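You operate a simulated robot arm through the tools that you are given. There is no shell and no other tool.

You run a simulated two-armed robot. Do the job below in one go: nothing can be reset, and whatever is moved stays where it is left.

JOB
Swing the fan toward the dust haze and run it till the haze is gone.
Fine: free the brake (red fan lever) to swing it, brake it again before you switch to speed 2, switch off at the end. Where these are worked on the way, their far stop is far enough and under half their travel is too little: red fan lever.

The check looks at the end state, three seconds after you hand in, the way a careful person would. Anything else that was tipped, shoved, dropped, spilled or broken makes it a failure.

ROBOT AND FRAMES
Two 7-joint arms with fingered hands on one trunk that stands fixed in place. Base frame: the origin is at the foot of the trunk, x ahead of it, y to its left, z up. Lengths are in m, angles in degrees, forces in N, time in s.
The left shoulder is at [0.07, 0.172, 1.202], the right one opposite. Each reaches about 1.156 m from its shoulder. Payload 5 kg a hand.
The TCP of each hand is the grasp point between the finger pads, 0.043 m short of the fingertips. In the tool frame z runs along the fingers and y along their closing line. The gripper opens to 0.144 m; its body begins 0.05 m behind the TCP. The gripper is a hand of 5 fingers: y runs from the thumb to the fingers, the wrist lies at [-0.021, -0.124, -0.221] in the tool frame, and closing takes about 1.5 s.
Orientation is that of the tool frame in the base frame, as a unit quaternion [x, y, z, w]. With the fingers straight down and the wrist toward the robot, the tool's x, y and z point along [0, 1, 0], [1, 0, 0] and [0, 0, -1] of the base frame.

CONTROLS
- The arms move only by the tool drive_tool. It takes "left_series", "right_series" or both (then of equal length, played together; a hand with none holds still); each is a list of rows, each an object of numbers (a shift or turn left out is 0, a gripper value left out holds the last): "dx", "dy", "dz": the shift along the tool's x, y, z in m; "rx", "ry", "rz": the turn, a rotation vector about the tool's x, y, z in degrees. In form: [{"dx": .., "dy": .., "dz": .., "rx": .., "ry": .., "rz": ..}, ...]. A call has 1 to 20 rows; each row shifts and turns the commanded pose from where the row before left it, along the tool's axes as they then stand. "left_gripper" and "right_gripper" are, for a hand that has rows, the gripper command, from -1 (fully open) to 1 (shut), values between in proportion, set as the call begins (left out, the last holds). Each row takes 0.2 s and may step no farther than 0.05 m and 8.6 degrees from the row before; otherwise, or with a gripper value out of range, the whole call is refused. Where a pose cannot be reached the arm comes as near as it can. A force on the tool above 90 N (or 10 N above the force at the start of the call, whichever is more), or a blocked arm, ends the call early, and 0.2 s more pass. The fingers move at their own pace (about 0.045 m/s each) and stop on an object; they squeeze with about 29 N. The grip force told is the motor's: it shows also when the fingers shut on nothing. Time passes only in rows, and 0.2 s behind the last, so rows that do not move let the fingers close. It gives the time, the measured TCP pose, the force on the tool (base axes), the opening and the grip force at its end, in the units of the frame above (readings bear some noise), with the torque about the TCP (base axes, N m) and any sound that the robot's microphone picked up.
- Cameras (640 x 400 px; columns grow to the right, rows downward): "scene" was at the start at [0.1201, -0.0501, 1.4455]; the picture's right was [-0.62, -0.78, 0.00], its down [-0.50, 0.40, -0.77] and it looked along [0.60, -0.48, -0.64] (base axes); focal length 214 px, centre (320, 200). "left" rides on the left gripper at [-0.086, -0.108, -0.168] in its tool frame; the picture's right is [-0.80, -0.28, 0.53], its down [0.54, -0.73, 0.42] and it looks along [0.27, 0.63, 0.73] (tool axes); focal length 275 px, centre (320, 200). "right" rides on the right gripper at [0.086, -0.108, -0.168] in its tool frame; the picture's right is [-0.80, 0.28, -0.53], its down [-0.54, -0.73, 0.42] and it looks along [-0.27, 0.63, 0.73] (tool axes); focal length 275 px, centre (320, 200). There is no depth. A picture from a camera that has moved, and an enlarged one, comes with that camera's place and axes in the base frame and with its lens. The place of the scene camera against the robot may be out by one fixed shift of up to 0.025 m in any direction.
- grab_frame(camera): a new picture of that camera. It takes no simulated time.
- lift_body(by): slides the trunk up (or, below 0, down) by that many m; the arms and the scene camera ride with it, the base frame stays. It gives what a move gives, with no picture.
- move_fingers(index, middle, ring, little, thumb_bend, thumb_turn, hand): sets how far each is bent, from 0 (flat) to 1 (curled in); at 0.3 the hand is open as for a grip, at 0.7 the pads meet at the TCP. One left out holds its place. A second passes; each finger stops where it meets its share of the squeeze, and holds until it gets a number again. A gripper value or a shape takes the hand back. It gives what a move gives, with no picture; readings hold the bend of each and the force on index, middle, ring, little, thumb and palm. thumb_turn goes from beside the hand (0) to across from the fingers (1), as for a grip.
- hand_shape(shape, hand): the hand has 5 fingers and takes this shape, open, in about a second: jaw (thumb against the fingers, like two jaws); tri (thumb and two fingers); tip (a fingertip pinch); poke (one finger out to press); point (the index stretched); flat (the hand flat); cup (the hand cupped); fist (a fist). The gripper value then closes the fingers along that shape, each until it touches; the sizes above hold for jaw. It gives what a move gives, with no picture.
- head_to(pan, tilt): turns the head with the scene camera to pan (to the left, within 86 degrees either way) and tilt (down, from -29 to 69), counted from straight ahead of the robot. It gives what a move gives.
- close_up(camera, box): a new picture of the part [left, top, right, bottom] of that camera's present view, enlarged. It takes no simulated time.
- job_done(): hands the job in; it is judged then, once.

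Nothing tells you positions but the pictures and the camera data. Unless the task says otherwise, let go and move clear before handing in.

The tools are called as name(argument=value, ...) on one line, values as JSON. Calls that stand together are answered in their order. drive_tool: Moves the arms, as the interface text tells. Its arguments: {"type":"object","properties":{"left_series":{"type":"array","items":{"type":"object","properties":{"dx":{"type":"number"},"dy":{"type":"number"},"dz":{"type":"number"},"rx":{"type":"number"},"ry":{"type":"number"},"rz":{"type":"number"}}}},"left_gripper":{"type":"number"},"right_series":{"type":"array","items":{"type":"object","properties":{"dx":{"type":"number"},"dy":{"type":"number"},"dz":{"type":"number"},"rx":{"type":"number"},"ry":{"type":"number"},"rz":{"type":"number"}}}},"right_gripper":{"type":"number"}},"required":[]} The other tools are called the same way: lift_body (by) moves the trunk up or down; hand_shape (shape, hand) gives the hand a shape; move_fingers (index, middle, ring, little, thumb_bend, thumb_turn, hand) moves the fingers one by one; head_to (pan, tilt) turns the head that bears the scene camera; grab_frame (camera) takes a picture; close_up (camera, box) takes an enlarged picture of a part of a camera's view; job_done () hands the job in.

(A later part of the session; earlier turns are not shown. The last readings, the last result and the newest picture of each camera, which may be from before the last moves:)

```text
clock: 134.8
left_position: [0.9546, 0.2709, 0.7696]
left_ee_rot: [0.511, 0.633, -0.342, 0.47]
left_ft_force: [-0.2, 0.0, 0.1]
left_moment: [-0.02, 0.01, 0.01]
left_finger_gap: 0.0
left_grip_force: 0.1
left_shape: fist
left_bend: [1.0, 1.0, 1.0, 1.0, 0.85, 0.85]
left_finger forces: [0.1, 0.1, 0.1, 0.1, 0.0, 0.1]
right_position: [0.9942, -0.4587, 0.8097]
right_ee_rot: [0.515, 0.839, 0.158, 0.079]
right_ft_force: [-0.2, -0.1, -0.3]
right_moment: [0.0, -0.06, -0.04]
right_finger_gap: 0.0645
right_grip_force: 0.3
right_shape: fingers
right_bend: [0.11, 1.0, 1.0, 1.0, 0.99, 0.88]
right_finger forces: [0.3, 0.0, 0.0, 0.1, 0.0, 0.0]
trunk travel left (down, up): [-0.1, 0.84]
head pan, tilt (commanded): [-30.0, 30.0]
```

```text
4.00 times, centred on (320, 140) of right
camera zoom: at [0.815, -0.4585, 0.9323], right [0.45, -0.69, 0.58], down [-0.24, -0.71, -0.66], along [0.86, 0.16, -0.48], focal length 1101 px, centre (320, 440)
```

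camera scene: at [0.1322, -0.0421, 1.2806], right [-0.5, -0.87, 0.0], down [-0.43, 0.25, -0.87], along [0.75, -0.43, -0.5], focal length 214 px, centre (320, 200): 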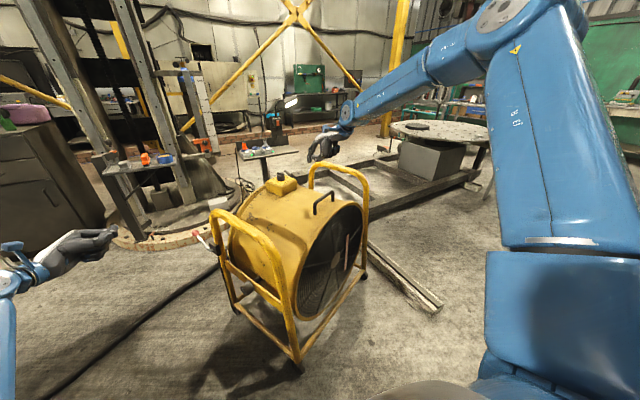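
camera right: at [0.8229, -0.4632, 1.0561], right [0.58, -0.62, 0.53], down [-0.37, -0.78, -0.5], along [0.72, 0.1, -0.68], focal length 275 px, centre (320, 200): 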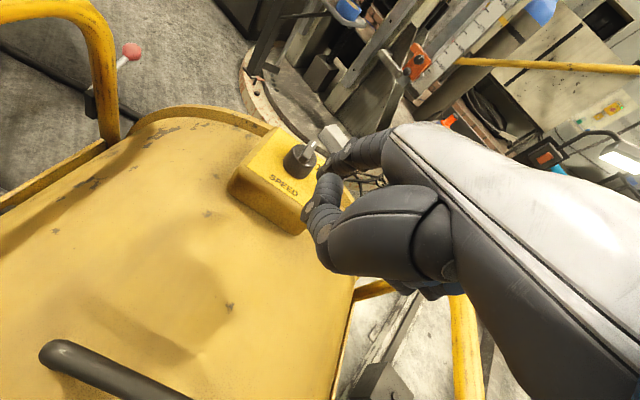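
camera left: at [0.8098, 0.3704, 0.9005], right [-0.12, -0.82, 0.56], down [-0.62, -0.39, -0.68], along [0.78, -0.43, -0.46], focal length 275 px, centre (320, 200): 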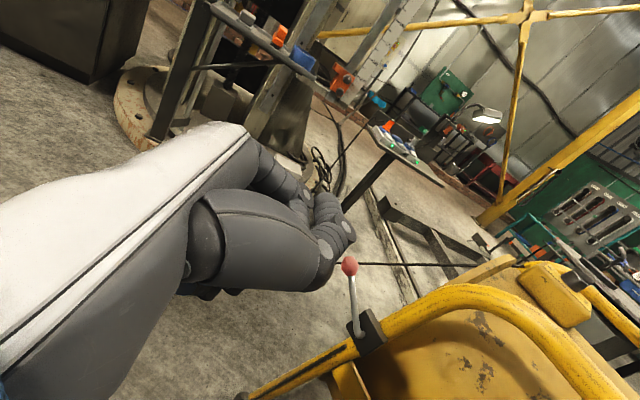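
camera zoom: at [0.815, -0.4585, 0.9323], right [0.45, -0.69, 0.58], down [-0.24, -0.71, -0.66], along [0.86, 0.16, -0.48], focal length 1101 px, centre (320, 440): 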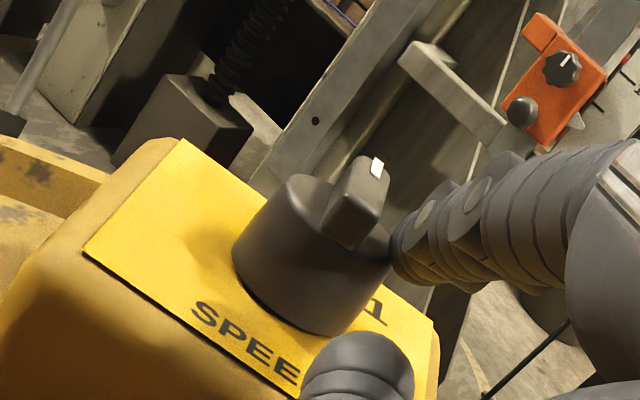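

The fingertip is almost touching the bar's right side at the right height. I push left in 6 mm steps and watch the knob.

drive_tool(right_series=[{"dx": 0.006, "dy": 0.0002, "dz": 0.0003}, {"dx": 0.006, "dy": -0.001, "dz": 0.0}])

close_up(camera="scene", box=[260, 150, 310, 190])

close_up(camera="right", box=[260, 90, 380, 190])

```text
clock: 135.4
left_position: [0.9545, 0.271, 0.7704]
left_ee_rot: [0.511, 0.634, -0.341, 0.469]
left_ft_force: [-0.2, 0.6, -0.5]
left_moment: [-0.01, 0.0, 0.0]
left_finger_gap: 0.0
left_grip_force: 0.0
left_shape: fist
left_bend: [1.0, 1.0, 1.0, 1.0, 0.85, 0.85]
left_finger forces: [0.1, 0.0, 0.0, 0.0, 0.0, 0.0]
right_position: [0.9889, -0.449, 0.8088]
right_ee_rot: [0.515, 0.839, 0.156, 0.078]
right_ft_force: [2.6, -3.2, 1.3]
right_moment: [0.21, -0.06, -0.5]
right_finger_gap: 0.066
right_grip_force: 1.8
right_shape: fingers
right_bend: [0.11, 1.0, 1.0, 1.0, 0.99, 0.88]
right_finger forces: [4.3, 0.0, 0.0, 0.1, 0.0, 0.0]
trunk travel left (down, up): [-0.1, 0.84]
head pan, tilt (commanded): [-30.0, 30.0]
```

```text
10.00 times, centred on (285, 170) of scene
camera zoom: at [0.1321, -0.0426, 1.2607], right [-0.5, -0.87, 0.0], down [-0.43, 0.25, -0.87], along [0.75, -0.43, -0.5], focal length 2145 px, centre (670, 500)
```

zoom: 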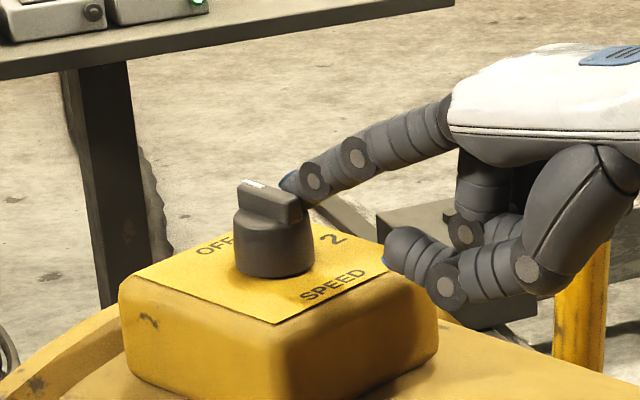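

```text
4.00 times, centred on (320, 140) of right
camera zoom: at [0.8091, -0.4489, 0.9315], right [0.45, -0.69, 0.58], down [-0.24, -0.71, -0.66], along [0.86, 0.16, -0.48], focal length 1101 px, centre (320, 440)
```

zoom: 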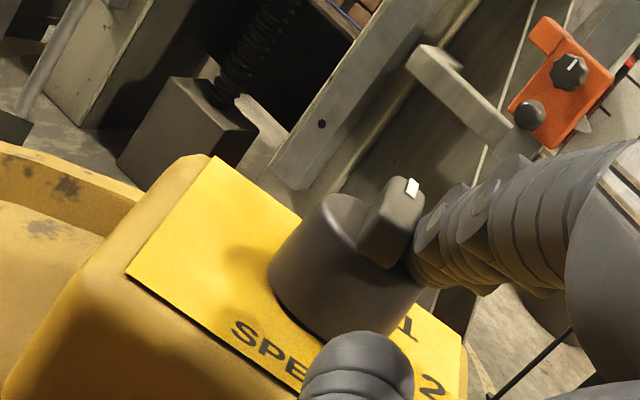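

Contact: about 4 N on the index. I continue pushing a few millimetres and check whether the knob begins to turn.

drive_tool(right_series=[{"dx": 0.005, "dy": -0.003, "dz": 0.0}])

close_up(camera="right", box=[260, 90, 380, 190])

close_up(camera="scene", box=[260, 150, 310, 190])

```text
clock: 135.8
left_position: [0.9539, 0.2717, 0.7697]
left_ee_rot: [0.512, 0.633, -0.342, 0.469]
left_ft_force: [0.1, 0.1, -0.2]
left_moment: [0.0, 0.01, 0.02]
left_finger_gap: 0.0
left_grip_force: 0.0
left_shape: fist
left_bend: [1.0, 1.0, 1.0, 1.0, 0.85, 0.85]
left_finger forces: [0.0, 0.0, 0.0, 0.0, 0.1, 0.0]
right_position: [0.9841, -0.4465, 0.8083]
right_ee_rot: [0.515, 0.839, 0.158, 0.079]
right_ft_force: [2.7, -6.7, 2.6]
right_moment: [0.37, -0.14, -0.89]
right_finger_gap: 0.0672
right_grip_force: 3.8
right_shape: fingers
right_bend: [0.11, 1.0, 1.0, 1.0, 0.99, 0.88]
right_finger forces: [8.7, 0.0, 0.0, 0.0, 0.0, 0.0]
trunk travel left (down, up): [-0.1, 0.84]
head pan, tilt (commanded): [-30.0, 30.0]
```

```text
4.00 times, centred on (320, 140) of right
camera zoom: at [0.8043, -0.4458, 0.9305], right [0.44, -0.69, 0.58], down [-0.24, -0.71, -0.66], along [0.86, 0.16, -0.48], focal length 1101 px, centre (320, 440)
```

zoom: 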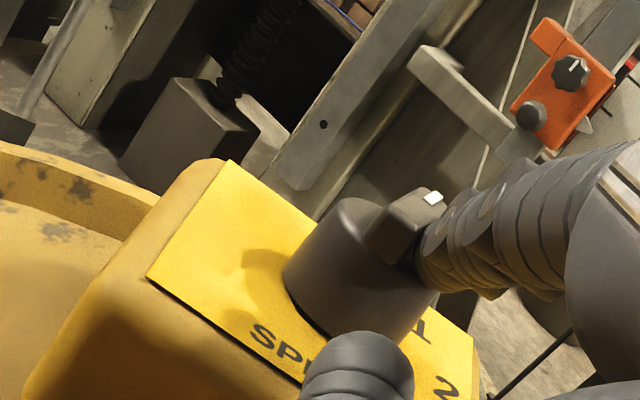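

```text
10.00 times, centred on (285, 170) of scene
camera zoom: at [0.132, -0.0428, 1.2607], right [-0.5, -0.87, 0.0], down [-0.43, 0.25, -0.87], along [0.75, -0.43, -0.5], focal length 2145 px, centre (670, 500)
```

zoom: 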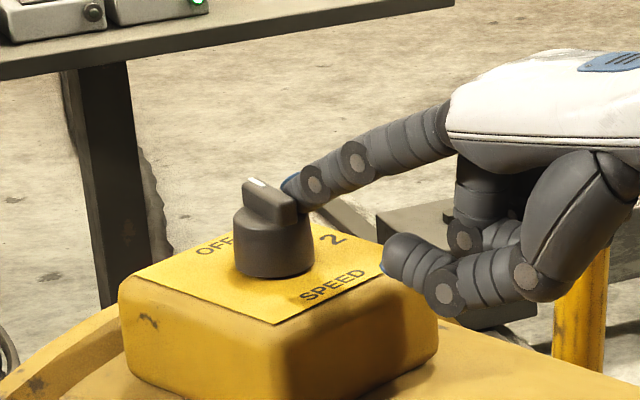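

The knob is turning (bar rotated clockwise a bit). I continue following the arc.

drive_tool(right_series=[{"dx": 0.0065, "dy": -0.003, "dz": -0.0005}, {"dx": 0.0065, "dy": -0.002, "dz": -0.0003}])

close_up(camera="right", box=[260, 90, 380, 190])

close_up(camera="scene", box=[260, 150, 310, 190])

```text
clock: 136.4
left_position: [0.9548, 0.2738, 0.7695]
left_ee_rot: [0.51, 0.634, -0.342, 0.47]
left_ft_force: [-0.7, 0.7, -1.5]
left_moment: [-0.05, -0.02, -0.05]
left_finger_gap: 0.0002
left_grip_force: 0.0
left_shape: fist
left_bend: [1.0, 1.0, 1.0, 1.0, 0.85, 0.85]
left_finger forces: [0.0, 0.0, 0.0, 0.0, 0.0, 0.0]
right_position: [0.9722, -0.4317, 0.8087]
right_ee_rot: [0.513, 0.84, 0.157, 0.078]
right_ft_force: [-2.5, -0.9, 2.7]
right_moment: [0.22, -0.29, 0.06]
right_finger_gap: 0.0644
right_grip_force: 1.8
right_shape: fingers
right_bend: [0.11, 1.0, 1.0, 1.0, 0.99, 0.88]
right_finger forces: [4.4, 0.0, 0.1, 0.0, 0.1, 0.0]
trunk travel left (down, up): [-0.1, 0.84]
head pan, tilt (commanded): [-30.0, 30.0]
```

```text
4.00 times, centred on (320, 140) of right
camera zoom: at [0.7932, -0.4326, 0.9311], right [0.45, -0.68, 0.57], down [-0.23, -0.71, -0.66], along [0.86, 0.16, -0.48], focal length 1101 px, centre (320, 440)
```

zoom: 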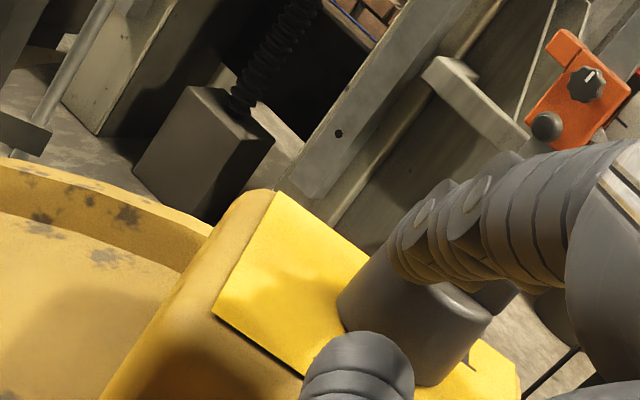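

```text
10.00 times, centred on (285, 170) of scene
camera zoom: at [0.1314, -0.0409, 1.2608], right [-0.5, -0.87, 0.0], down [-0.43, 0.25, -0.87], along [0.75, -0.43, -0.5], focal length 2145 px, centre (670, 500)
```

zoom: 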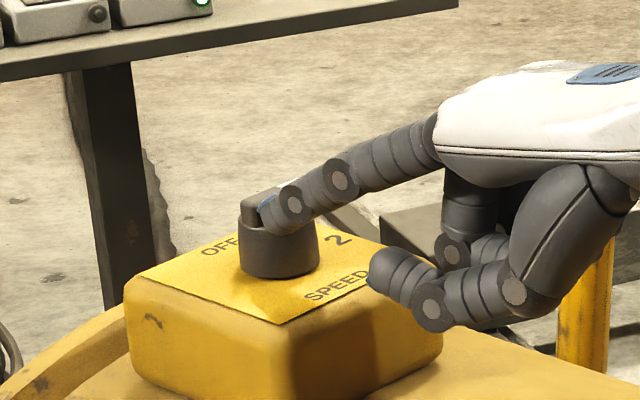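

The fingertip is on the knob's top now with the bar partly hidden. I back off slightly to see the bar's angle.

drive_tool(right_series=[{"dx": -0.0035, "dy": -0.012, "dz": -0.01}, {"dx": -0.0035, "dy": -0.012, "dz": -0.01}])

close_up(camera="right", box=[280, 90, 400, 190])

close_up(camera="scene", box=[260, 150, 310, 190])

```text
clock: 137.0
left_position: [0.9536, 0.2719, 0.7705]
left_ee_rot: [0.511, 0.633, -0.342, 0.47]
left_ft_force: [-0.6, 0.1, 0.5]
left_moment: [-0.04, 0.04, 0.0]
left_finger_gap: 0.0
left_grip_force: 0.0
left_shape: fist
left_bend: [1.0, 1.0, 1.0, 1.0, 0.85, 0.85]
left_finger forces: [0.0, 0.0, 0.0, 0.0, 0.0, 0.1]
right_position: [0.9497, -0.4545, 0.8183]
right_ee_rot: [0.514, 0.84, 0.157, 0.078]
right_ft_force: [-0.9, 0.8, 0.4]
right_moment: [0.02, 0.02, 0.0]
right_finger_gap: 0.0645
right_grip_force: 0.0
right_shape: fingers
right_bend: [0.11, 1.0, 1.0, 1.0, 0.99, 0.88]
right_finger forces: [0.0, 0.0, 0.1, 0.1, 0.0, 0.0]
trunk travel left (down, up): [-0.1, 0.84]
head pan, tilt (commanded): [-30.0, 30.0]
```

```text
4.00 times, centred on (340, 140) of right
camera zoom: at [0.7707, -0.4546, 0.941], right [0.45, -0.69, 0.58], down [-0.24, -0.71, -0.66], along [0.86, 0.16, -0.48], focal length 1101 px, centre (240, 440)
```

zoom: 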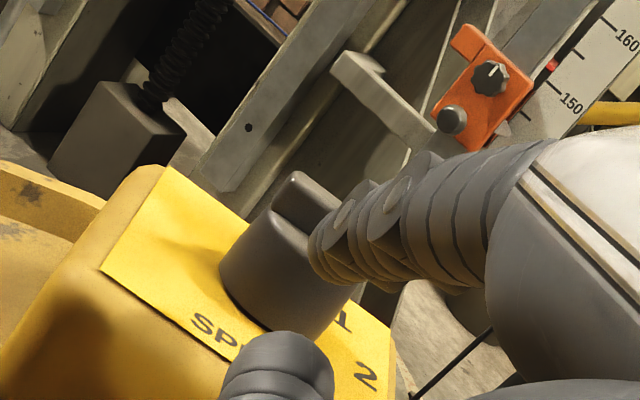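

```text
10.00 times, centred on (285, 170) of scene
camera zoom: at [0.1317, -0.0422, 1.2607], right [-0.5, -0.87, 0.0], down [-0.43, 0.25, -0.87], along [0.75, -0.43, -0.5], focal length 2145 px, centre (670, 500)
```

zoom: 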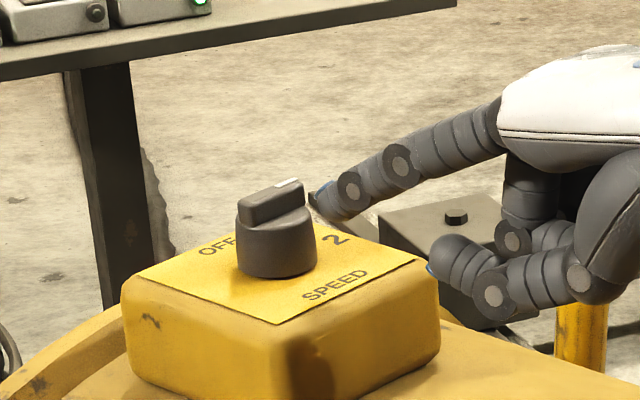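

The white mark now seems to point at "2". I check the fan (ribbon, blades) and the haze.

head_to(pan=-35, tilt=45)

grab_frame(camera="scene")

close_up(camera="scene", box=[200, 70, 400, 280])

head_to(pan=-86, tilt=35)

grab_frame(camera="scene")

```text
clock: 137.8
left_position: [0.955, 0.2706, 0.7706]
left_ee_rot: [0.511, 0.634, -0.342, 0.469]
left_ft_force: [1.0, -0.1, -0.8]
left_moment: [0.03, -0.04, 0.03]
left_finger_gap: 0.0002
left_grip_force: 0.1
left_shape: fist
left_bend: [1.0, 1.0, 1.0, 1.0, 0.85, 0.85]
left_finger forces: [0.0, 0.0, 0.0, 0.0, 0.0, 0.0]
right_position: [0.9503, -0.4553, 0.8197]
right_ee_rot: [0.515, 0.839, 0.157, 0.078]
right_ft_force: [0.2, -0.2, -0.3]
right_moment: [0.04, -0.01, 0.02]
right_finger_gap: 0.0645
right_grip_force: 0.0
right_shape: fingers
right_bend: [0.11, 1.0, 1.0, 1.0, 0.99, 0.88]
right_finger forces: [0.0, 0.0, 0.1, 0.0, 0.1, 0.1]
trunk travel left (down, up): [-0.1, 0.84]
head pan, tilt (commanded): [-35.0, 45.0]
```

```text
taken
camera scene: at [0.1203, -0.0436, 1.2382], right [-0.57, -0.82, 0.0], down [-0.58, 0.41, -0.71], along [0.58, -0.41, -0.71], focal length 214 px, centre (320, 200)
```

scene: 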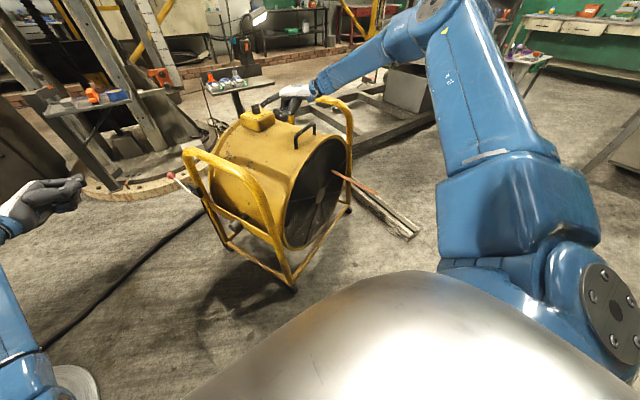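

```text
1.90 times, centred on (300, 175) of scene
camera zoom: at [0.1203, -0.0436, 1.2382], right [-0.57, -0.82, 0.0], down [-0.58, 0.41, -0.71], along [0.58, -0.41, -0.71], focal length 408 px, centre (358, 248)
```

zoom: 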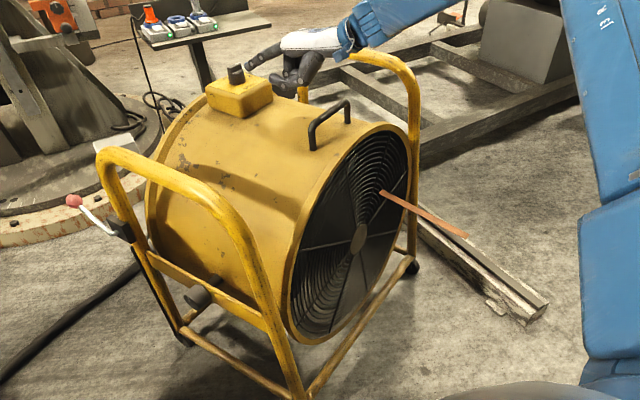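

```text
clock: 138.9
left_position: [0.9549, 0.2709, 0.7699]
left_ee_rot: [0.511, 0.634, -0.341, 0.47]
left_ft_force: [-0.7, 0.4, 0.0]
left_moment: [0.01, -0.01, -0.05]
left_finger_gap: 0.0
left_grip_force: 0.0
left_shape: fist
left_bend: [1.0, 1.0, 1.0, 1.0, 0.85, 0.85]
left_finger forces: [0.1, 0.0, 0.0, 0.0, 0.1, 0.0]
right_position: [0.9512, -0.4547, 0.8185]
right_ee_rot: [0.515, 0.839, 0.157, 0.078]
right_ft_force: [0.1, -0.8, 0.0]
right_moment: [0.0, 0.01, 0.01]
right_finger_gap: 0.0646
right_grip_force: 0.2
right_shape: fingers
right_bend: [0.11, 1.0, 1.0, 1.0, 0.99, 0.88]
right_finger forces: [0.0, 0.0, 0.0, 0.0, 0.0, 0.0]
trunk travel left (down, up): [-0.1, 0.84]
head pan, tilt (commanded): [-85.9, 35.0]
```

```text
taken
camera scene: at [0.06, -0.0847, 1.2529], right [-1.0, -0.07, 0.0], down [-0.04, 0.57, -0.82], along [0.06, -0.82, -0.57], focal length 214 px, centre (320, 200)
```

scene: 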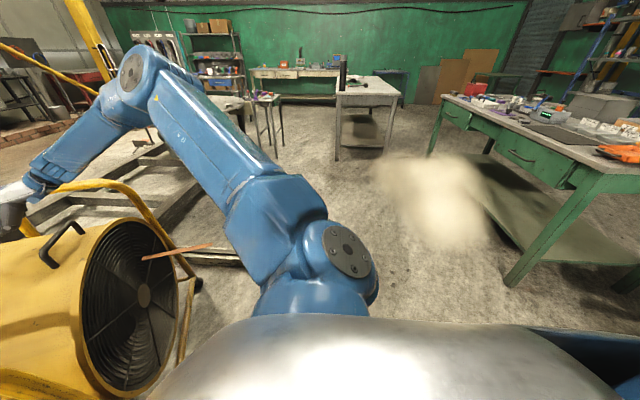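

The fan runs: the ribbon streams straight out of the outlet, toward the haze side. I let it run and watch the haze.

drive_tool(left_series=[{}, {}, {}, {}, {}, {}, {}, {}, {}, {}, {}, {}, {}, {}, {}, {}, {}, {}, {}, {}])

grab_frame(camera="scene")

```text
clock: 143.1
left_position: [0.9552, 0.2718, 0.7693]
left_ee_rot: [0.512, 0.634, -0.341, 0.47]
left_ft_force: [0.2, -0.7, -0.4]
left_moment: [0.0, 0.01, 0.02]
left_finger_gap: 0.0
left_grip_force: 0.0
left_shape: fist
left_bend: [1.0, 1.0, 1.0, 1.0, 0.85, 0.85]
left_finger forces: [0.0, 0.0, 0.1, 0.1, 0.0, 0.0]
right_position: [0.949, -0.4545, 0.8187]
right_ee_rot: [0.515, 0.839, 0.156, 0.079]
right_ft_force: [0.7, -0.4, 0.8]
right_moment: [0.03, 0.01, 0.0]
right_finger_gap: 0.0645
right_grip_force: 0.0
right_shape: fingers
right_bend: [0.11, 1.0, 1.0, 1.0, 0.99, 0.88]
right_finger forces: [0.0, 0.0, 0.0, 0.0, 0.0, 0.0]
trunk travel left (down, up): [-0.1, 0.84]
head pan, tilt (commanded): [-85.9, 35.0]
```

```text
taken
camera scene: at [0.0599, -0.0847, 1.253], right [-1.0, -0.07, 0.0], down [-0.04, 0.57, -0.82], along [0.06, -0.82, -0.57], focal length 214 px, centre (320, 200)
```

scene: 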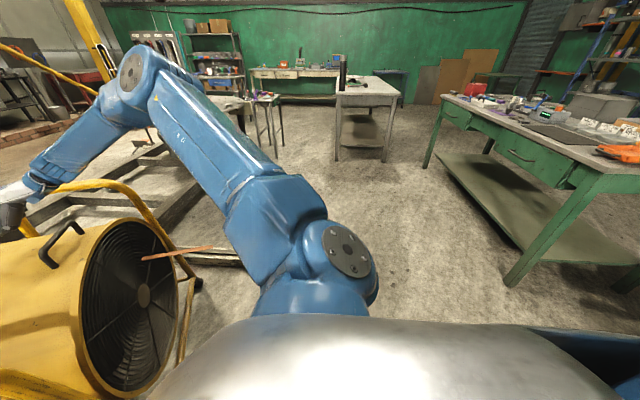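

The haze has vanished. I give it a couple more seconds and check from another angle before switching off.

drive_tool(left_series=[{}, {}, {}, {}, {}, {}, {}, {}, {}, {}])

close_up(camera="scene", box=[340, 120, 560, 300])

head_to(pan=-70, tilt=25)

grab_frame(camera="scene")

head_to(pan=-30, tilt=30)

close_up(camera="scene", box=[260, 150, 310, 190])

```text
clock: 145.3
left_position: [0.955, 0.271, 0.7698]
left_ee_rot: [0.511, 0.634, -0.342, 0.469]
left_ft_force: [0.0, 0.2, 0.8]
left_moment: [0.01, -0.01, -0.01]
left_finger_gap: 0.0002
left_grip_force: 0.0
left_shape: fist
left_bend: [1.0, 1.0, 1.0, 1.0, 0.85, 0.85]
left_finger forces: [0.1, 0.1, 0.1, 0.0, 0.0, 0.0]
right_position: [0.9499, -0.4553, 0.8183]
right_ee_rot: [0.515, 0.839, 0.156, 0.079]
right_ft_force: [-0.1, 0.9, 0.3]
right_moment: [-0.02, 0.01, -0.04]
right_finger_gap: 0.0648
right_grip_force: 0.0
right_shape: fingers
right_bend: [0.11, 1.0, 1.0, 1.0, 0.99, 0.88]
right_finger forces: [0.1, 0.0, 0.0, 0.1, 0.0, 0.0]
trunk travel left (down, up): [-0.1, 0.84]
head pan, tilt (commanded): [-85.9, 35.0]
```

```text
2.22 times, centred on (450, 210) of scene
camera zoom: at [0.0599, -0.0847, 1.253], right [-1.0, -0.07, 0.0], down [-0.04, 0.57, -0.82], along [0.06, -0.82, -0.57], focal length 477 px, centre (31, 178)
```

zoom: 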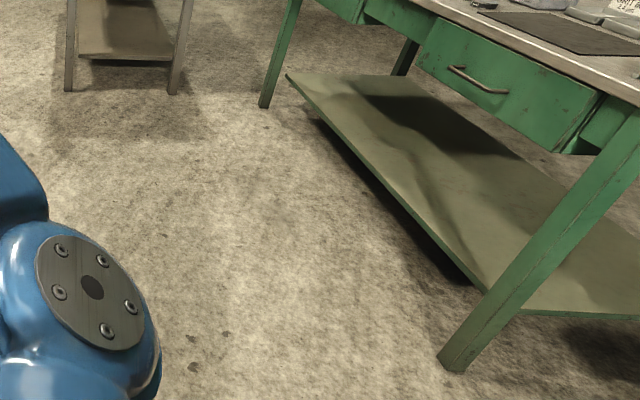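

```text
clock: 146.1
left_position: [0.954, 0.271, 0.7688]
left_ee_rot: [0.511, 0.634, -0.341, 0.469]
left_ft_force: [-1.0, 0.9, 0.8]
left_moment: [0.01, 0.01, 0.0]
left_finger_gap: 0.0
left_grip_force: 0.0
left_shape: fist
left_bend: [1.0, 1.0, 1.0, 1.0, 0.85, 0.85]
left_finger forces: [0.0, 0.0, 0.0, 0.0, 0.0, 0.0]
right_position: [0.9496, -0.4558, 0.8186]
right_ee_rot: [0.515, 0.839, 0.156, 0.078]
right_ft_force: [0.0, 0.0, -1.0]
right_moment: [0.01, -0.01, 0.0]
right_finger_gap: 0.0645
right_grip_force: 0.0
right_shape: fingers
right_bend: [0.11, 1.0, 1.0, 1.0, 0.99, 0.88]
right_finger forces: [0.2, 0.0, 0.1, 0.0, 0.1, 0.0]
trunk travel left (down, up): [-0.1, 0.84]
head pan, tilt (commanded): [-70.0, 25.0]
```

```text
taken
camera scene: at [0.0851, -0.0835, 1.2687], right [-0.94, -0.34, 0.0], down [-0.14, 0.4, -0.91], along [0.31, -0.85, -0.42], focal length 214 px, centre (320, 200)
```

scene: 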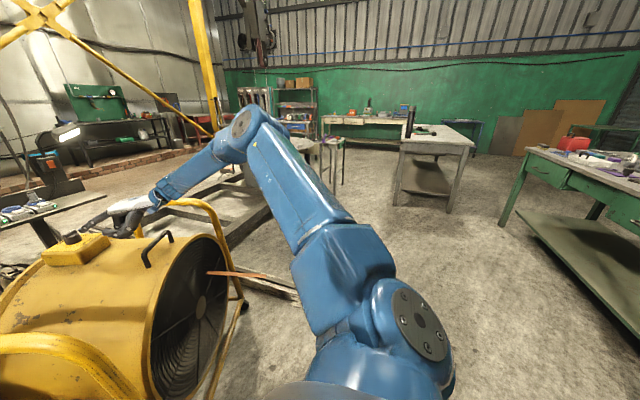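

```text
clock: 147.2
left_position: [0.9537, 0.2718, 0.7698]
left_ee_rot: [0.512, 0.633, -0.342, 0.469]
left_ft_force: [0.1, -0.3, 0.6]
left_moment: [0.0, -0.02, 0.0]
left_finger_gap: 0.0002
left_grip_force: 0.1
left_shape: fist
left_bend: [1.0, 1.0, 1.0, 1.0, 0.85, 0.85]
left_finger forces: [0.1, 0.0, 0.1, 0.0, 0.1, 0.0]
right_position: [0.9503, -0.4545, 0.8189]
right_ee_rot: [0.515, 0.839, 0.157, 0.078]
right_ft_force: [-0.2, -0.4, 0.1]
right_moment: [-0.04, 0.02, 0.02]
right_finger_gap: 0.0642
right_grip_force: 0.1
right_shape: fingers
right_bend: [0.11, 1.0, 1.0, 1.0, 0.99, 0.88]
right_finger forces: [0.1, 0.1, 0.1, 0.0, 0.0, 0.0]
trunk travel left (down, up): [-0.1, 0.84]
head pan, tilt (commanded): [-30.0, 30.0]
```

```text
10.00 times, centred on (285, 170) of scene
camera zoom: at [0.132, -0.0422, 1.2607], right [-0.5, -0.87, 0.0], down [-0.43, 0.25, -0.87], along [0.75, -0.43, -0.5], focal length 2145 px, centre (670, 500)
```

zoom: 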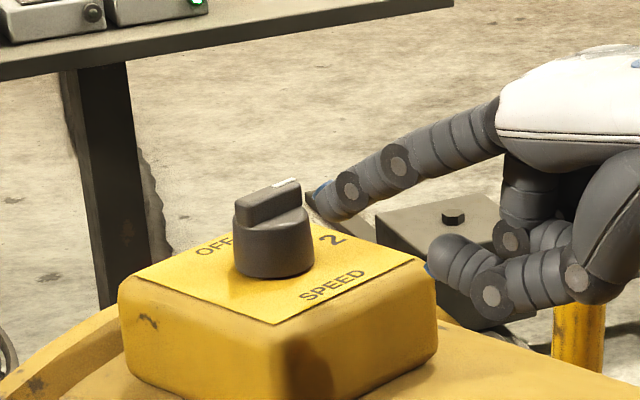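

The haze is completely gone. Now I switch off: the finger goes to the near side of the pointer end (right side of the knob) and pushes it forward and round, counter-clockwise.

drive_tool(right_series=[{"dx": -0.0115, "dy": 0.0, "dz": 0.008}, {"dx": -0.0115, "dy": 0.009, "dz": 0.008}])

close_up(camera="right", box=[260, 90, 380, 190])

close_up(camera="scene", box=[260, 150, 310, 190])

```text
clock: 147.8
left_position: [0.9552, 0.2705, 0.769]
left_ee_rot: [0.511, 0.633, -0.342, 0.47]
left_ft_force: [0.2, 0.0, 0.1]
left_moment: [-0.02, -0.03, -0.02]
left_finger_gap: 0.0001
left_grip_force: 0.0
left_shape: fist
left_bend: [1.0, 1.0, 1.0, 1.0, 0.85, 0.85]
left_finger forces: [0.1, 0.0, 0.0, 0.0, 0.1, 0.0]
right_position: [0.9735, -0.4693, 0.8048]
right_ee_rot: [0.515, 0.839, 0.155, 0.078]
right_ft_force: [-0.8, 0.1, -0.4]
right_moment: [0.0, 0.04, 0.01]
right_finger_gap: 0.0642
right_grip_force: 0.2
right_shape: fingers
right_bend: [0.11, 1.0, 1.0, 1.0, 0.99, 0.88]
right_finger forces: [0.0, 0.0, 0.0, 0.0, 0.0, 0.0]
trunk travel left (down, up): [-0.1, 0.84]
head pan, tilt (commanded): [-30.0, 30.0]
```

```text
4.00 times, centred on (320, 140) of right
camera zoom: at [0.7943, -0.469, 0.9274], right [0.45, -0.69, 0.57], down [-0.24, -0.71, -0.66], along [0.86, 0.16, -0.48], focal length 1101 px, centre (320, 440)
```

zoom: 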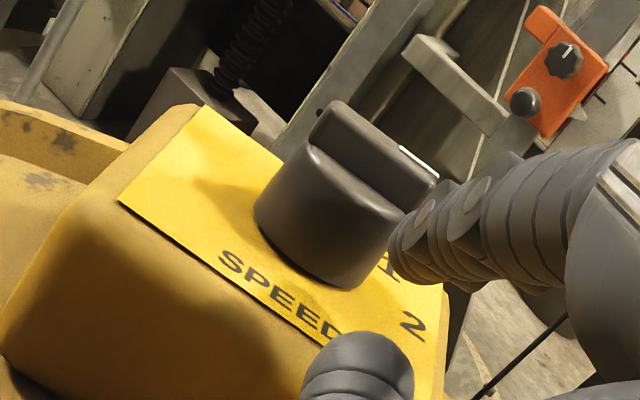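

```text
10.00 times, centred on (285, 170) of scene
camera zoom: at [0.1327, -0.0419, 1.2606], right [-0.5, -0.87, 0.0], down [-0.43, 0.25, -0.87], along [0.75, -0.43, -0.5], focal length 2145 px, centre (670, 500)
```

zoom: 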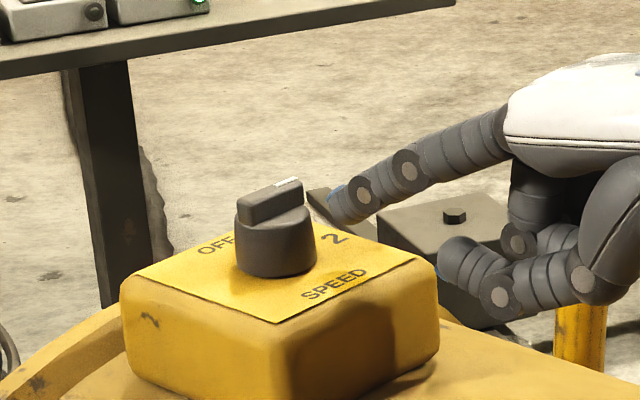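

The view shows the pointer at "2" and my fingertip just on the near side of the pointer end. I push forward along the finger's direction.

drive_tool(right_series=[{"dx": 0.0008, "dy": 0.0105, "dz": -0.001}, {"dx": 0.001, "dy": 0.0105, "dz": 0.0025}])

close_up(camera="right", box=[260, 90, 380, 190])

close_up(camera="scene", box=[260, 150, 310, 190])

```text
clock: 148.4
left_position: [0.9541, 0.2703, 0.7689]
left_ee_rot: [0.512, 0.634, -0.341, 0.469]
left_ft_force: [0.1, 0.4, -0.3]
left_moment: [0.0, 0.02, -0.01]
left_finger_gap: 0.0001
left_grip_force: 0.1
left_shape: fist
left_bend: [1.0, 1.0, 1.0, 1.0, 0.85, 0.85]
left_finger forces: [0.0, 0.0, 0.1, 0.0, 0.0, 0.0]
right_position: [0.9902, -0.4598, 0.8101]
right_ee_rot: [0.515, 0.839, 0.157, 0.079]
right_ft_force: [0.3, -0.7, -1.0]
right_moment: [0.03, -0.01, -0.01]
right_finger_gap: 0.0638
right_grip_force: 0.2
right_shape: fingers
right_bend: [0.11, 1.0, 1.0, 1.0, 0.99, 0.88]
right_finger forces: [0.6, 0.1, 0.0, 0.1, 0.1, 0.0]
trunk travel left (down, up): [-0.1, 0.84]
head pan, tilt (commanded): [-30.0, 30.0]
```

```text
4.00 times, centred on (320, 140) of right
camera zoom: at [0.8108, -0.459, 0.9332], right [0.45, -0.69, 0.58], down [-0.24, -0.71, -0.66], along [0.86, 0.16, -0.48], focal length 1101 px, centre (320, 440)
```

zoom: 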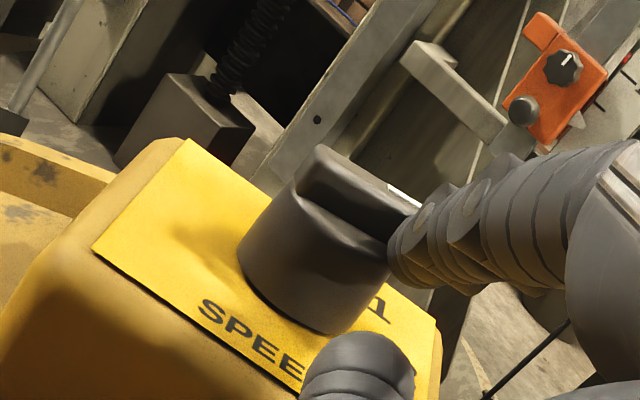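

```text
10.00 times, centred on (285, 170) of scene
camera zoom: at [0.132, -0.0424, 1.2607], right [-0.5, -0.87, 0.0], down [-0.43, 0.25, -0.87], along [0.75, -0.43, -0.5], focal length 2145 px, centre (670, 500)
```

zoom: 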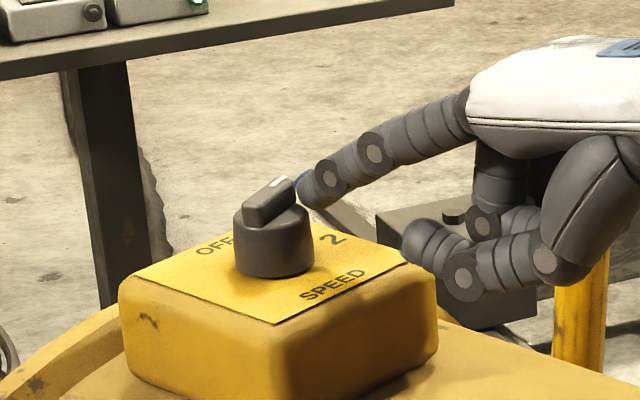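

The knob is turning back counter-clockwise. I continue sweeping the fingertip around the right side.

drive_tool(right_series=[{"dx": -0.005, "dy": 0.0097, "dz": 0.0034}])

close_up(camera="right", box=[260, 90, 380, 190])

close_up(camera="scene", box=[260, 150, 310, 190])

```text
clock: 148.8
left_position: [0.9555, 0.2723, 0.7691]
left_ee_rot: [0.511, 0.633, -0.342, 0.469]
left_ft_force: [0.7, 0.5, -0.2]
left_moment: [0.0, -0.01, -0.03]
left_finger_gap: 0.0
left_grip_force: 0.0
left_shape: fist
left_bend: [1.0, 1.0, 1.0, 1.0, 0.85, 0.85]
left_finger forces: [0.0, 0.0, 0.0, 0.0, 0.0, 0.0]
right_position: [1.0013, -0.4591, 0.81]
right_ee_rot: [0.514, 0.839, 0.157, 0.078]
right_ft_force: [0.0, -0.1, -0.8]
right_moment: [0.03, 0.02, -0.03]
right_finger_gap: 0.0646
right_grip_force: 0.4
right_shape: fingers
right_bend: [0.11, 1.0, 1.0, 1.0, 0.99, 0.88]
right_finger forces: [0.2, 0.1, 0.0, 0.1, 0.0, 0.0]
trunk travel left (down, up): [-0.1, 0.84]
head pan, tilt (commanded): [-30.0, 30.0]
```

```text
4.00 times, centred on (320, 140) of right
camera zoom: at [0.8237, -0.4583, 0.9327], right [0.45, -0.69, 0.57], down [-0.24, -0.71, -0.66], along [0.86, 0.16, -0.48], focal length 1101 px, centre (320, 440)
```

zoom: 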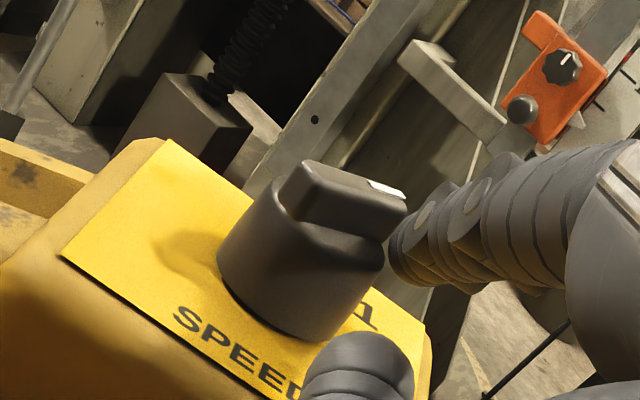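

```text
10.00 times, centred on (285, 170) of scene
camera zoom: at [0.1329, -0.0419, 1.2606], right [-0.5, -0.87, 0.0], down [-0.43, 0.25, -0.87], along [0.75, -0.43, -0.5], focal length 2145 px, centre (670, 500)
```

zoom: 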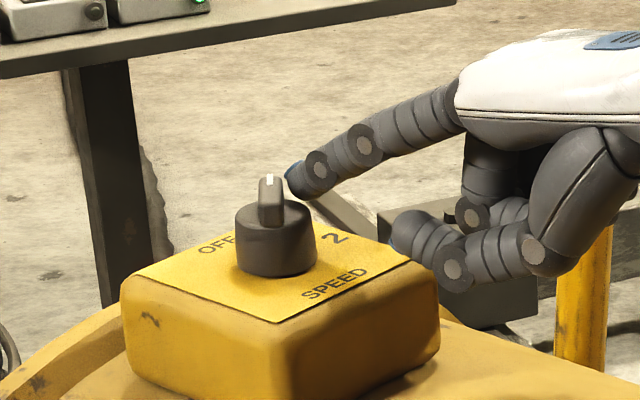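

The pointer is at "1" now. I continue: a bit forward, then push it left toward OFF.

drive_tool(right_series=[{"dx": -0.0034, "dy": 0.0063, "dz": 0.0022}, {"dx": 0.0034, "dy": 0.0101, "dz": 0.0038}])

close_up(camera="right", box=[260, 90, 380, 190])

close_up(camera="scene", box=[260, 150, 310, 190])

```text
clock: 149.4
left_position: [0.9544, 0.2714, 0.7684]
left_ee_rot: [0.511, 0.634, -0.341, 0.47]
left_ft_force: [0.5, -0.2, 0.3]
left_moment: [0.0, 0.0, 0.04]
left_finger_gap: 0.0
left_grip_force: 0.1
left_shape: fist
left_bend: [1.0, 1.0, 1.0, 1.0, 0.85, 0.85]
left_finger forces: [0.0, 0.1, 0.0, 0.0, 0.0, 0.0]
right_position: [1.0082, -0.4494, 0.8156]
right_ee_rot: [0.514, 0.839, 0.157, 0.079]
right_ft_force: [0.3, -1.0, -0.4]
right_moment: [0.0, 0.07, -0.13]
right_finger_gap: 0.0644
right_grip_force: 0.5
right_shape: fingers
right_bend: [0.11, 1.0, 1.0, 1.0, 0.99, 0.88]
right_finger forces: [1.0, 0.0, 0.0, 0.0, 0.1, 0.0]
right hand out of reach, approached as far as the arm can: row 2
trunk travel left (down, up): [-0.1, 0.84]
head pan, tilt (commanded): [-30.0, 30.0]
```

```text
4.00 times, centred on (320, 140) of right
camera zoom: at [0.8301, -0.4488, 0.9373], right [0.45, -0.69, 0.58], down [-0.24, -0.71, -0.66], along [0.86, 0.16, -0.48], focal length 1101 px, centre (320, 440)
```

zoom: 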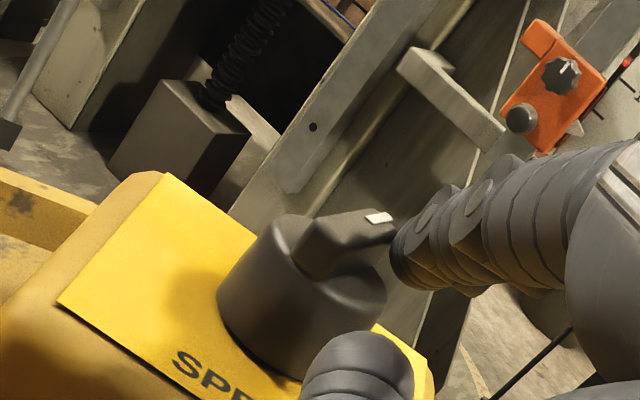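

```text
10.00 times, centred on (285, 170) of scene
camera zoom: at [0.132, -0.042, 1.2607], right [-0.5, -0.87, 0.0], down [-0.43, 0.25, -0.87], along [0.75, -0.43, -0.5], focal length 2145 px, centre (670, 500)
```

zoom: 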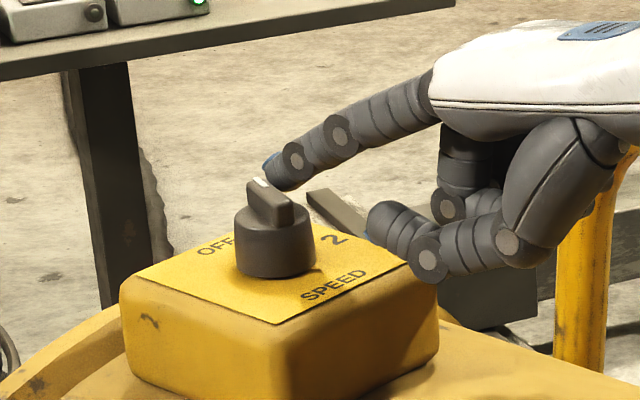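

The pointer is between 1 and OFF. I finish with leftward pushes.

drive_tool(right_series=[{"dx": 0.0075, "dy": -0.001, "dz": 0.001}, {"dx": 0.0075, "dy": -0.001, "dz": 0.001}])

close_up(camera="right", box=[260, 90, 380, 190])

close_up(camera="scene", box=[260, 150, 310, 190])

```text
clock: 150.0
left_position: [0.9547, 0.2704, 0.7696]
left_ee_rot: [0.511, 0.634, -0.341, 0.469]
left_ft_force: [0.4, -0.8, 0.1]
left_moment: [0.01, 0.0, -0.01]
left_finger_gap: 0.0
left_grip_force: 0.1
left_shape: fist
left_bend: [1.0, 1.0, 1.0, 1.0, 0.85, 0.85]
left_finger forces: [0.0, 0.0, 0.0, 0.1, 0.0, 0.1]
right_position: [1.0027, -0.439, 0.8123]
right_ee_rot: [0.516, 0.838, 0.157, 0.079]
right_ft_force: [5.4, -6.3, 0.0]
right_moment: [0.31, 0.09, -1.03]
right_finger_gap: 0.0669
right_grip_force: 4.9
right_shape: fingers
right_bend: [0.11, 1.0, 1.0, 1.0, 0.99, 0.88]
right_finger forces: [8.8, 0.0, 0.0, 0.0, 0.0, 0.0]
trunk travel left (down, up): [-0.1, 0.84]
head pan, tilt (commanded): [-30.0, 30.0]
```

```text
4.00 times, centred on (320, 140) of right
camera zoom: at [0.8228, -0.4377, 0.9342], right [0.44, -0.69, 0.58], down [-0.24, -0.71, -0.66], along [0.86, 0.16, -0.48], focal length 1101 px, centre (320, 440)
```

zoom: 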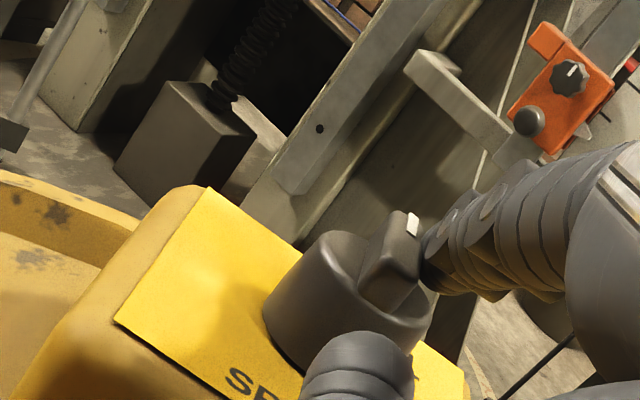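

```text
10.00 times, centred on (285, 170) of scene
camera zoom: at [0.1326, -0.043, 1.2606], right [-0.5, -0.87, 0.0], down [-0.43, 0.25, -0.87], along [0.75, -0.43, -0.5], focal length 2145 px, centre (670, 500)
```

zoom: 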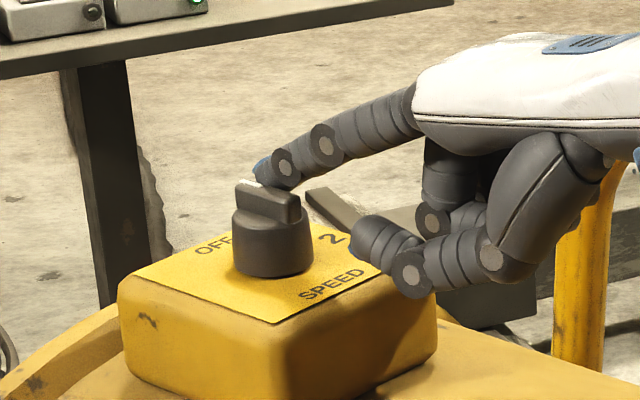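

The bar is back in its original OFF alignment and the finger meets a stop (8 N). I withdraw the finger to the right and up, then check fan and ribbon.

drive_tool(right_series=[{"dx": -0.012}, {"dx": -0.012}, {"dz": -0.03, "dy": 0.01}, {"dz": -0.035, "dy": 0.01}, {"dz": -0.035, "dy": 0.005}])

close_up(camera="scene", box=[260, 150, 310, 190])

close_up(camera="right", box=[200, 110, 360, 250])

head_to(pan=-35, tilt=45)

close_up(camera="scene", box=[160, 70, 400, 290])

```text
clock: 151.2
left_position: [0.9529, 0.2724, 0.7707]
left_ee_rot: [0.512, 0.633, -0.342, 0.47]
left_ft_force: [0.7, 0.5, 1.2]
left_moment: [0.02, 0.01, 0.04]
left_finger_gap: 0.0
left_grip_force: 0.0
left_shape: fist
left_bend: [1.0, 1.0, 1.0, 1.0, 0.85, 0.85]
left_finger forces: [0.1, 0.0, 0.0, 0.1, 0.0, 0.0]
right_position: [0.9972, -0.4644, 0.9172]
right_ee_rot: [0.514, 0.84, 0.157, 0.079]
right_ft_force: [-0.9, 0.2, -0.4]
right_moment: [-0.05, -0.02, -0.04]
right_finger_gap: 0.0645
right_grip_force: 0.1
right_shape: fingers
right_bend: [0.11, 1.0, 1.0, 1.0, 0.99, 0.88]
right_finger forces: [0.0, 0.0, 0.1, 0.1, 0.0, 0.0]
right hand out of reach, approached as far as the arm can: row 2
trunk travel left (down, up): [-0.1, 0.84]
head pan, tilt (commanded): [-30.0, 30.0]
```

```text
10.00 times, centred on (285, 170) of scene
camera zoom: at [0.1306, -0.0416, 1.2609], right [-0.5, -0.87, 0.0], down [-0.43, 0.25, -0.87], along [0.75, -0.43, -0.5], focal length 2145 px, centre (670, 500)
```

zoom: 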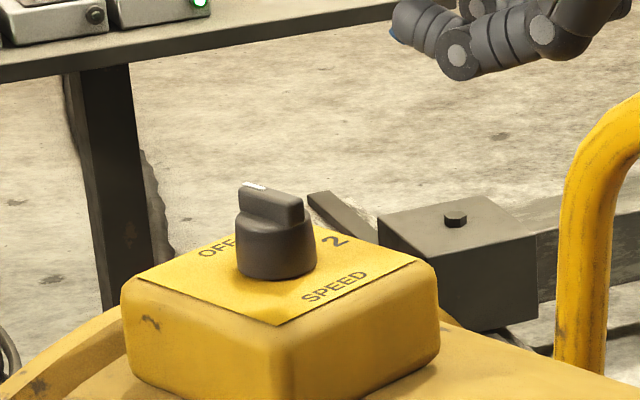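

```text
2.86 times, centred on (280, 180) of right
camera zoom: at [0.8178, -0.4638, 1.0395], right [0.45, -0.69, 0.58], down [-0.24, -0.71, -0.66], along [0.86, 0.16, -0.48], focal length 786 px, centre (434, 257)
```

zoom: 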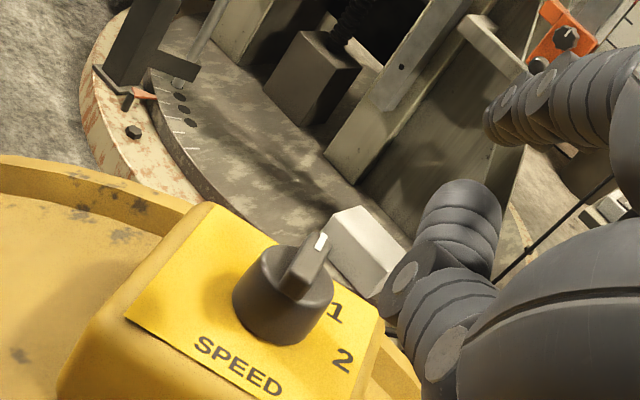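

```text
clock: 152.0
left_position: [0.9543, 0.2712, 0.7698]
left_ee_rot: [0.512, 0.634, -0.341, 0.469]
left_ft_force: [0.1, -0.8, 0.0]
left_moment: [-0.01, -0.01, -0.01]
left_finger_gap: 0.0001
left_grip_force: 0.0
left_shape: fist
left_bend: [1.0, 1.0, 1.0, 1.0, 0.85, 0.85]
left_finger forces: [0.1, 0.1, 0.0, 0.1, 0.1, 0.1]
right_position: [0.9983, -0.4644, 0.9159]
right_ee_rot: [0.515, 0.839, 0.157, 0.079]
right_ft_force: [-0.4, 0.2, 0.3]
right_moment: [0.01, 0.03, -0.06]
right_finger_gap: 0.0646
right_grip_force: 0.0
right_shape: fingers
right_bend: [0.11, 1.0, 1.0, 1.0, 0.99, 0.88]
right_finger forces: [0.1, 0.0, 0.0, 0.1, 0.0, 0.1]
trunk travel left (down, up): [-0.1, 0.84]
head pan, tilt (commanded): [-35.0, 45.0]
```

```text
1.82 times, centred on (280, 180) of scene
camera zoom: at [0.1203, -0.0435, 1.2382], right [-0.57, -0.82, 0.0], down [-0.58, 0.41, -0.71], along [0.58, -0.41, -0.71], focal length 390 px, centre (393, 236)
```

zoom: 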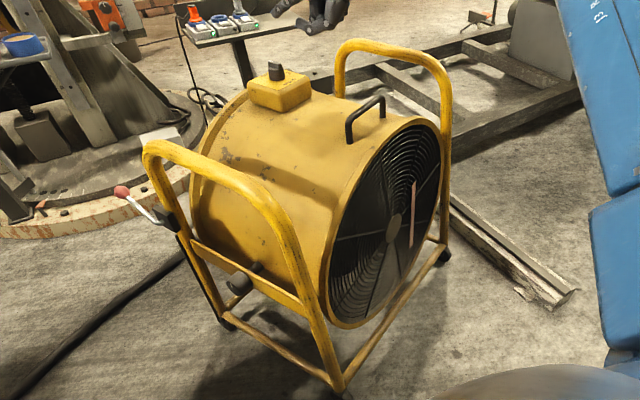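

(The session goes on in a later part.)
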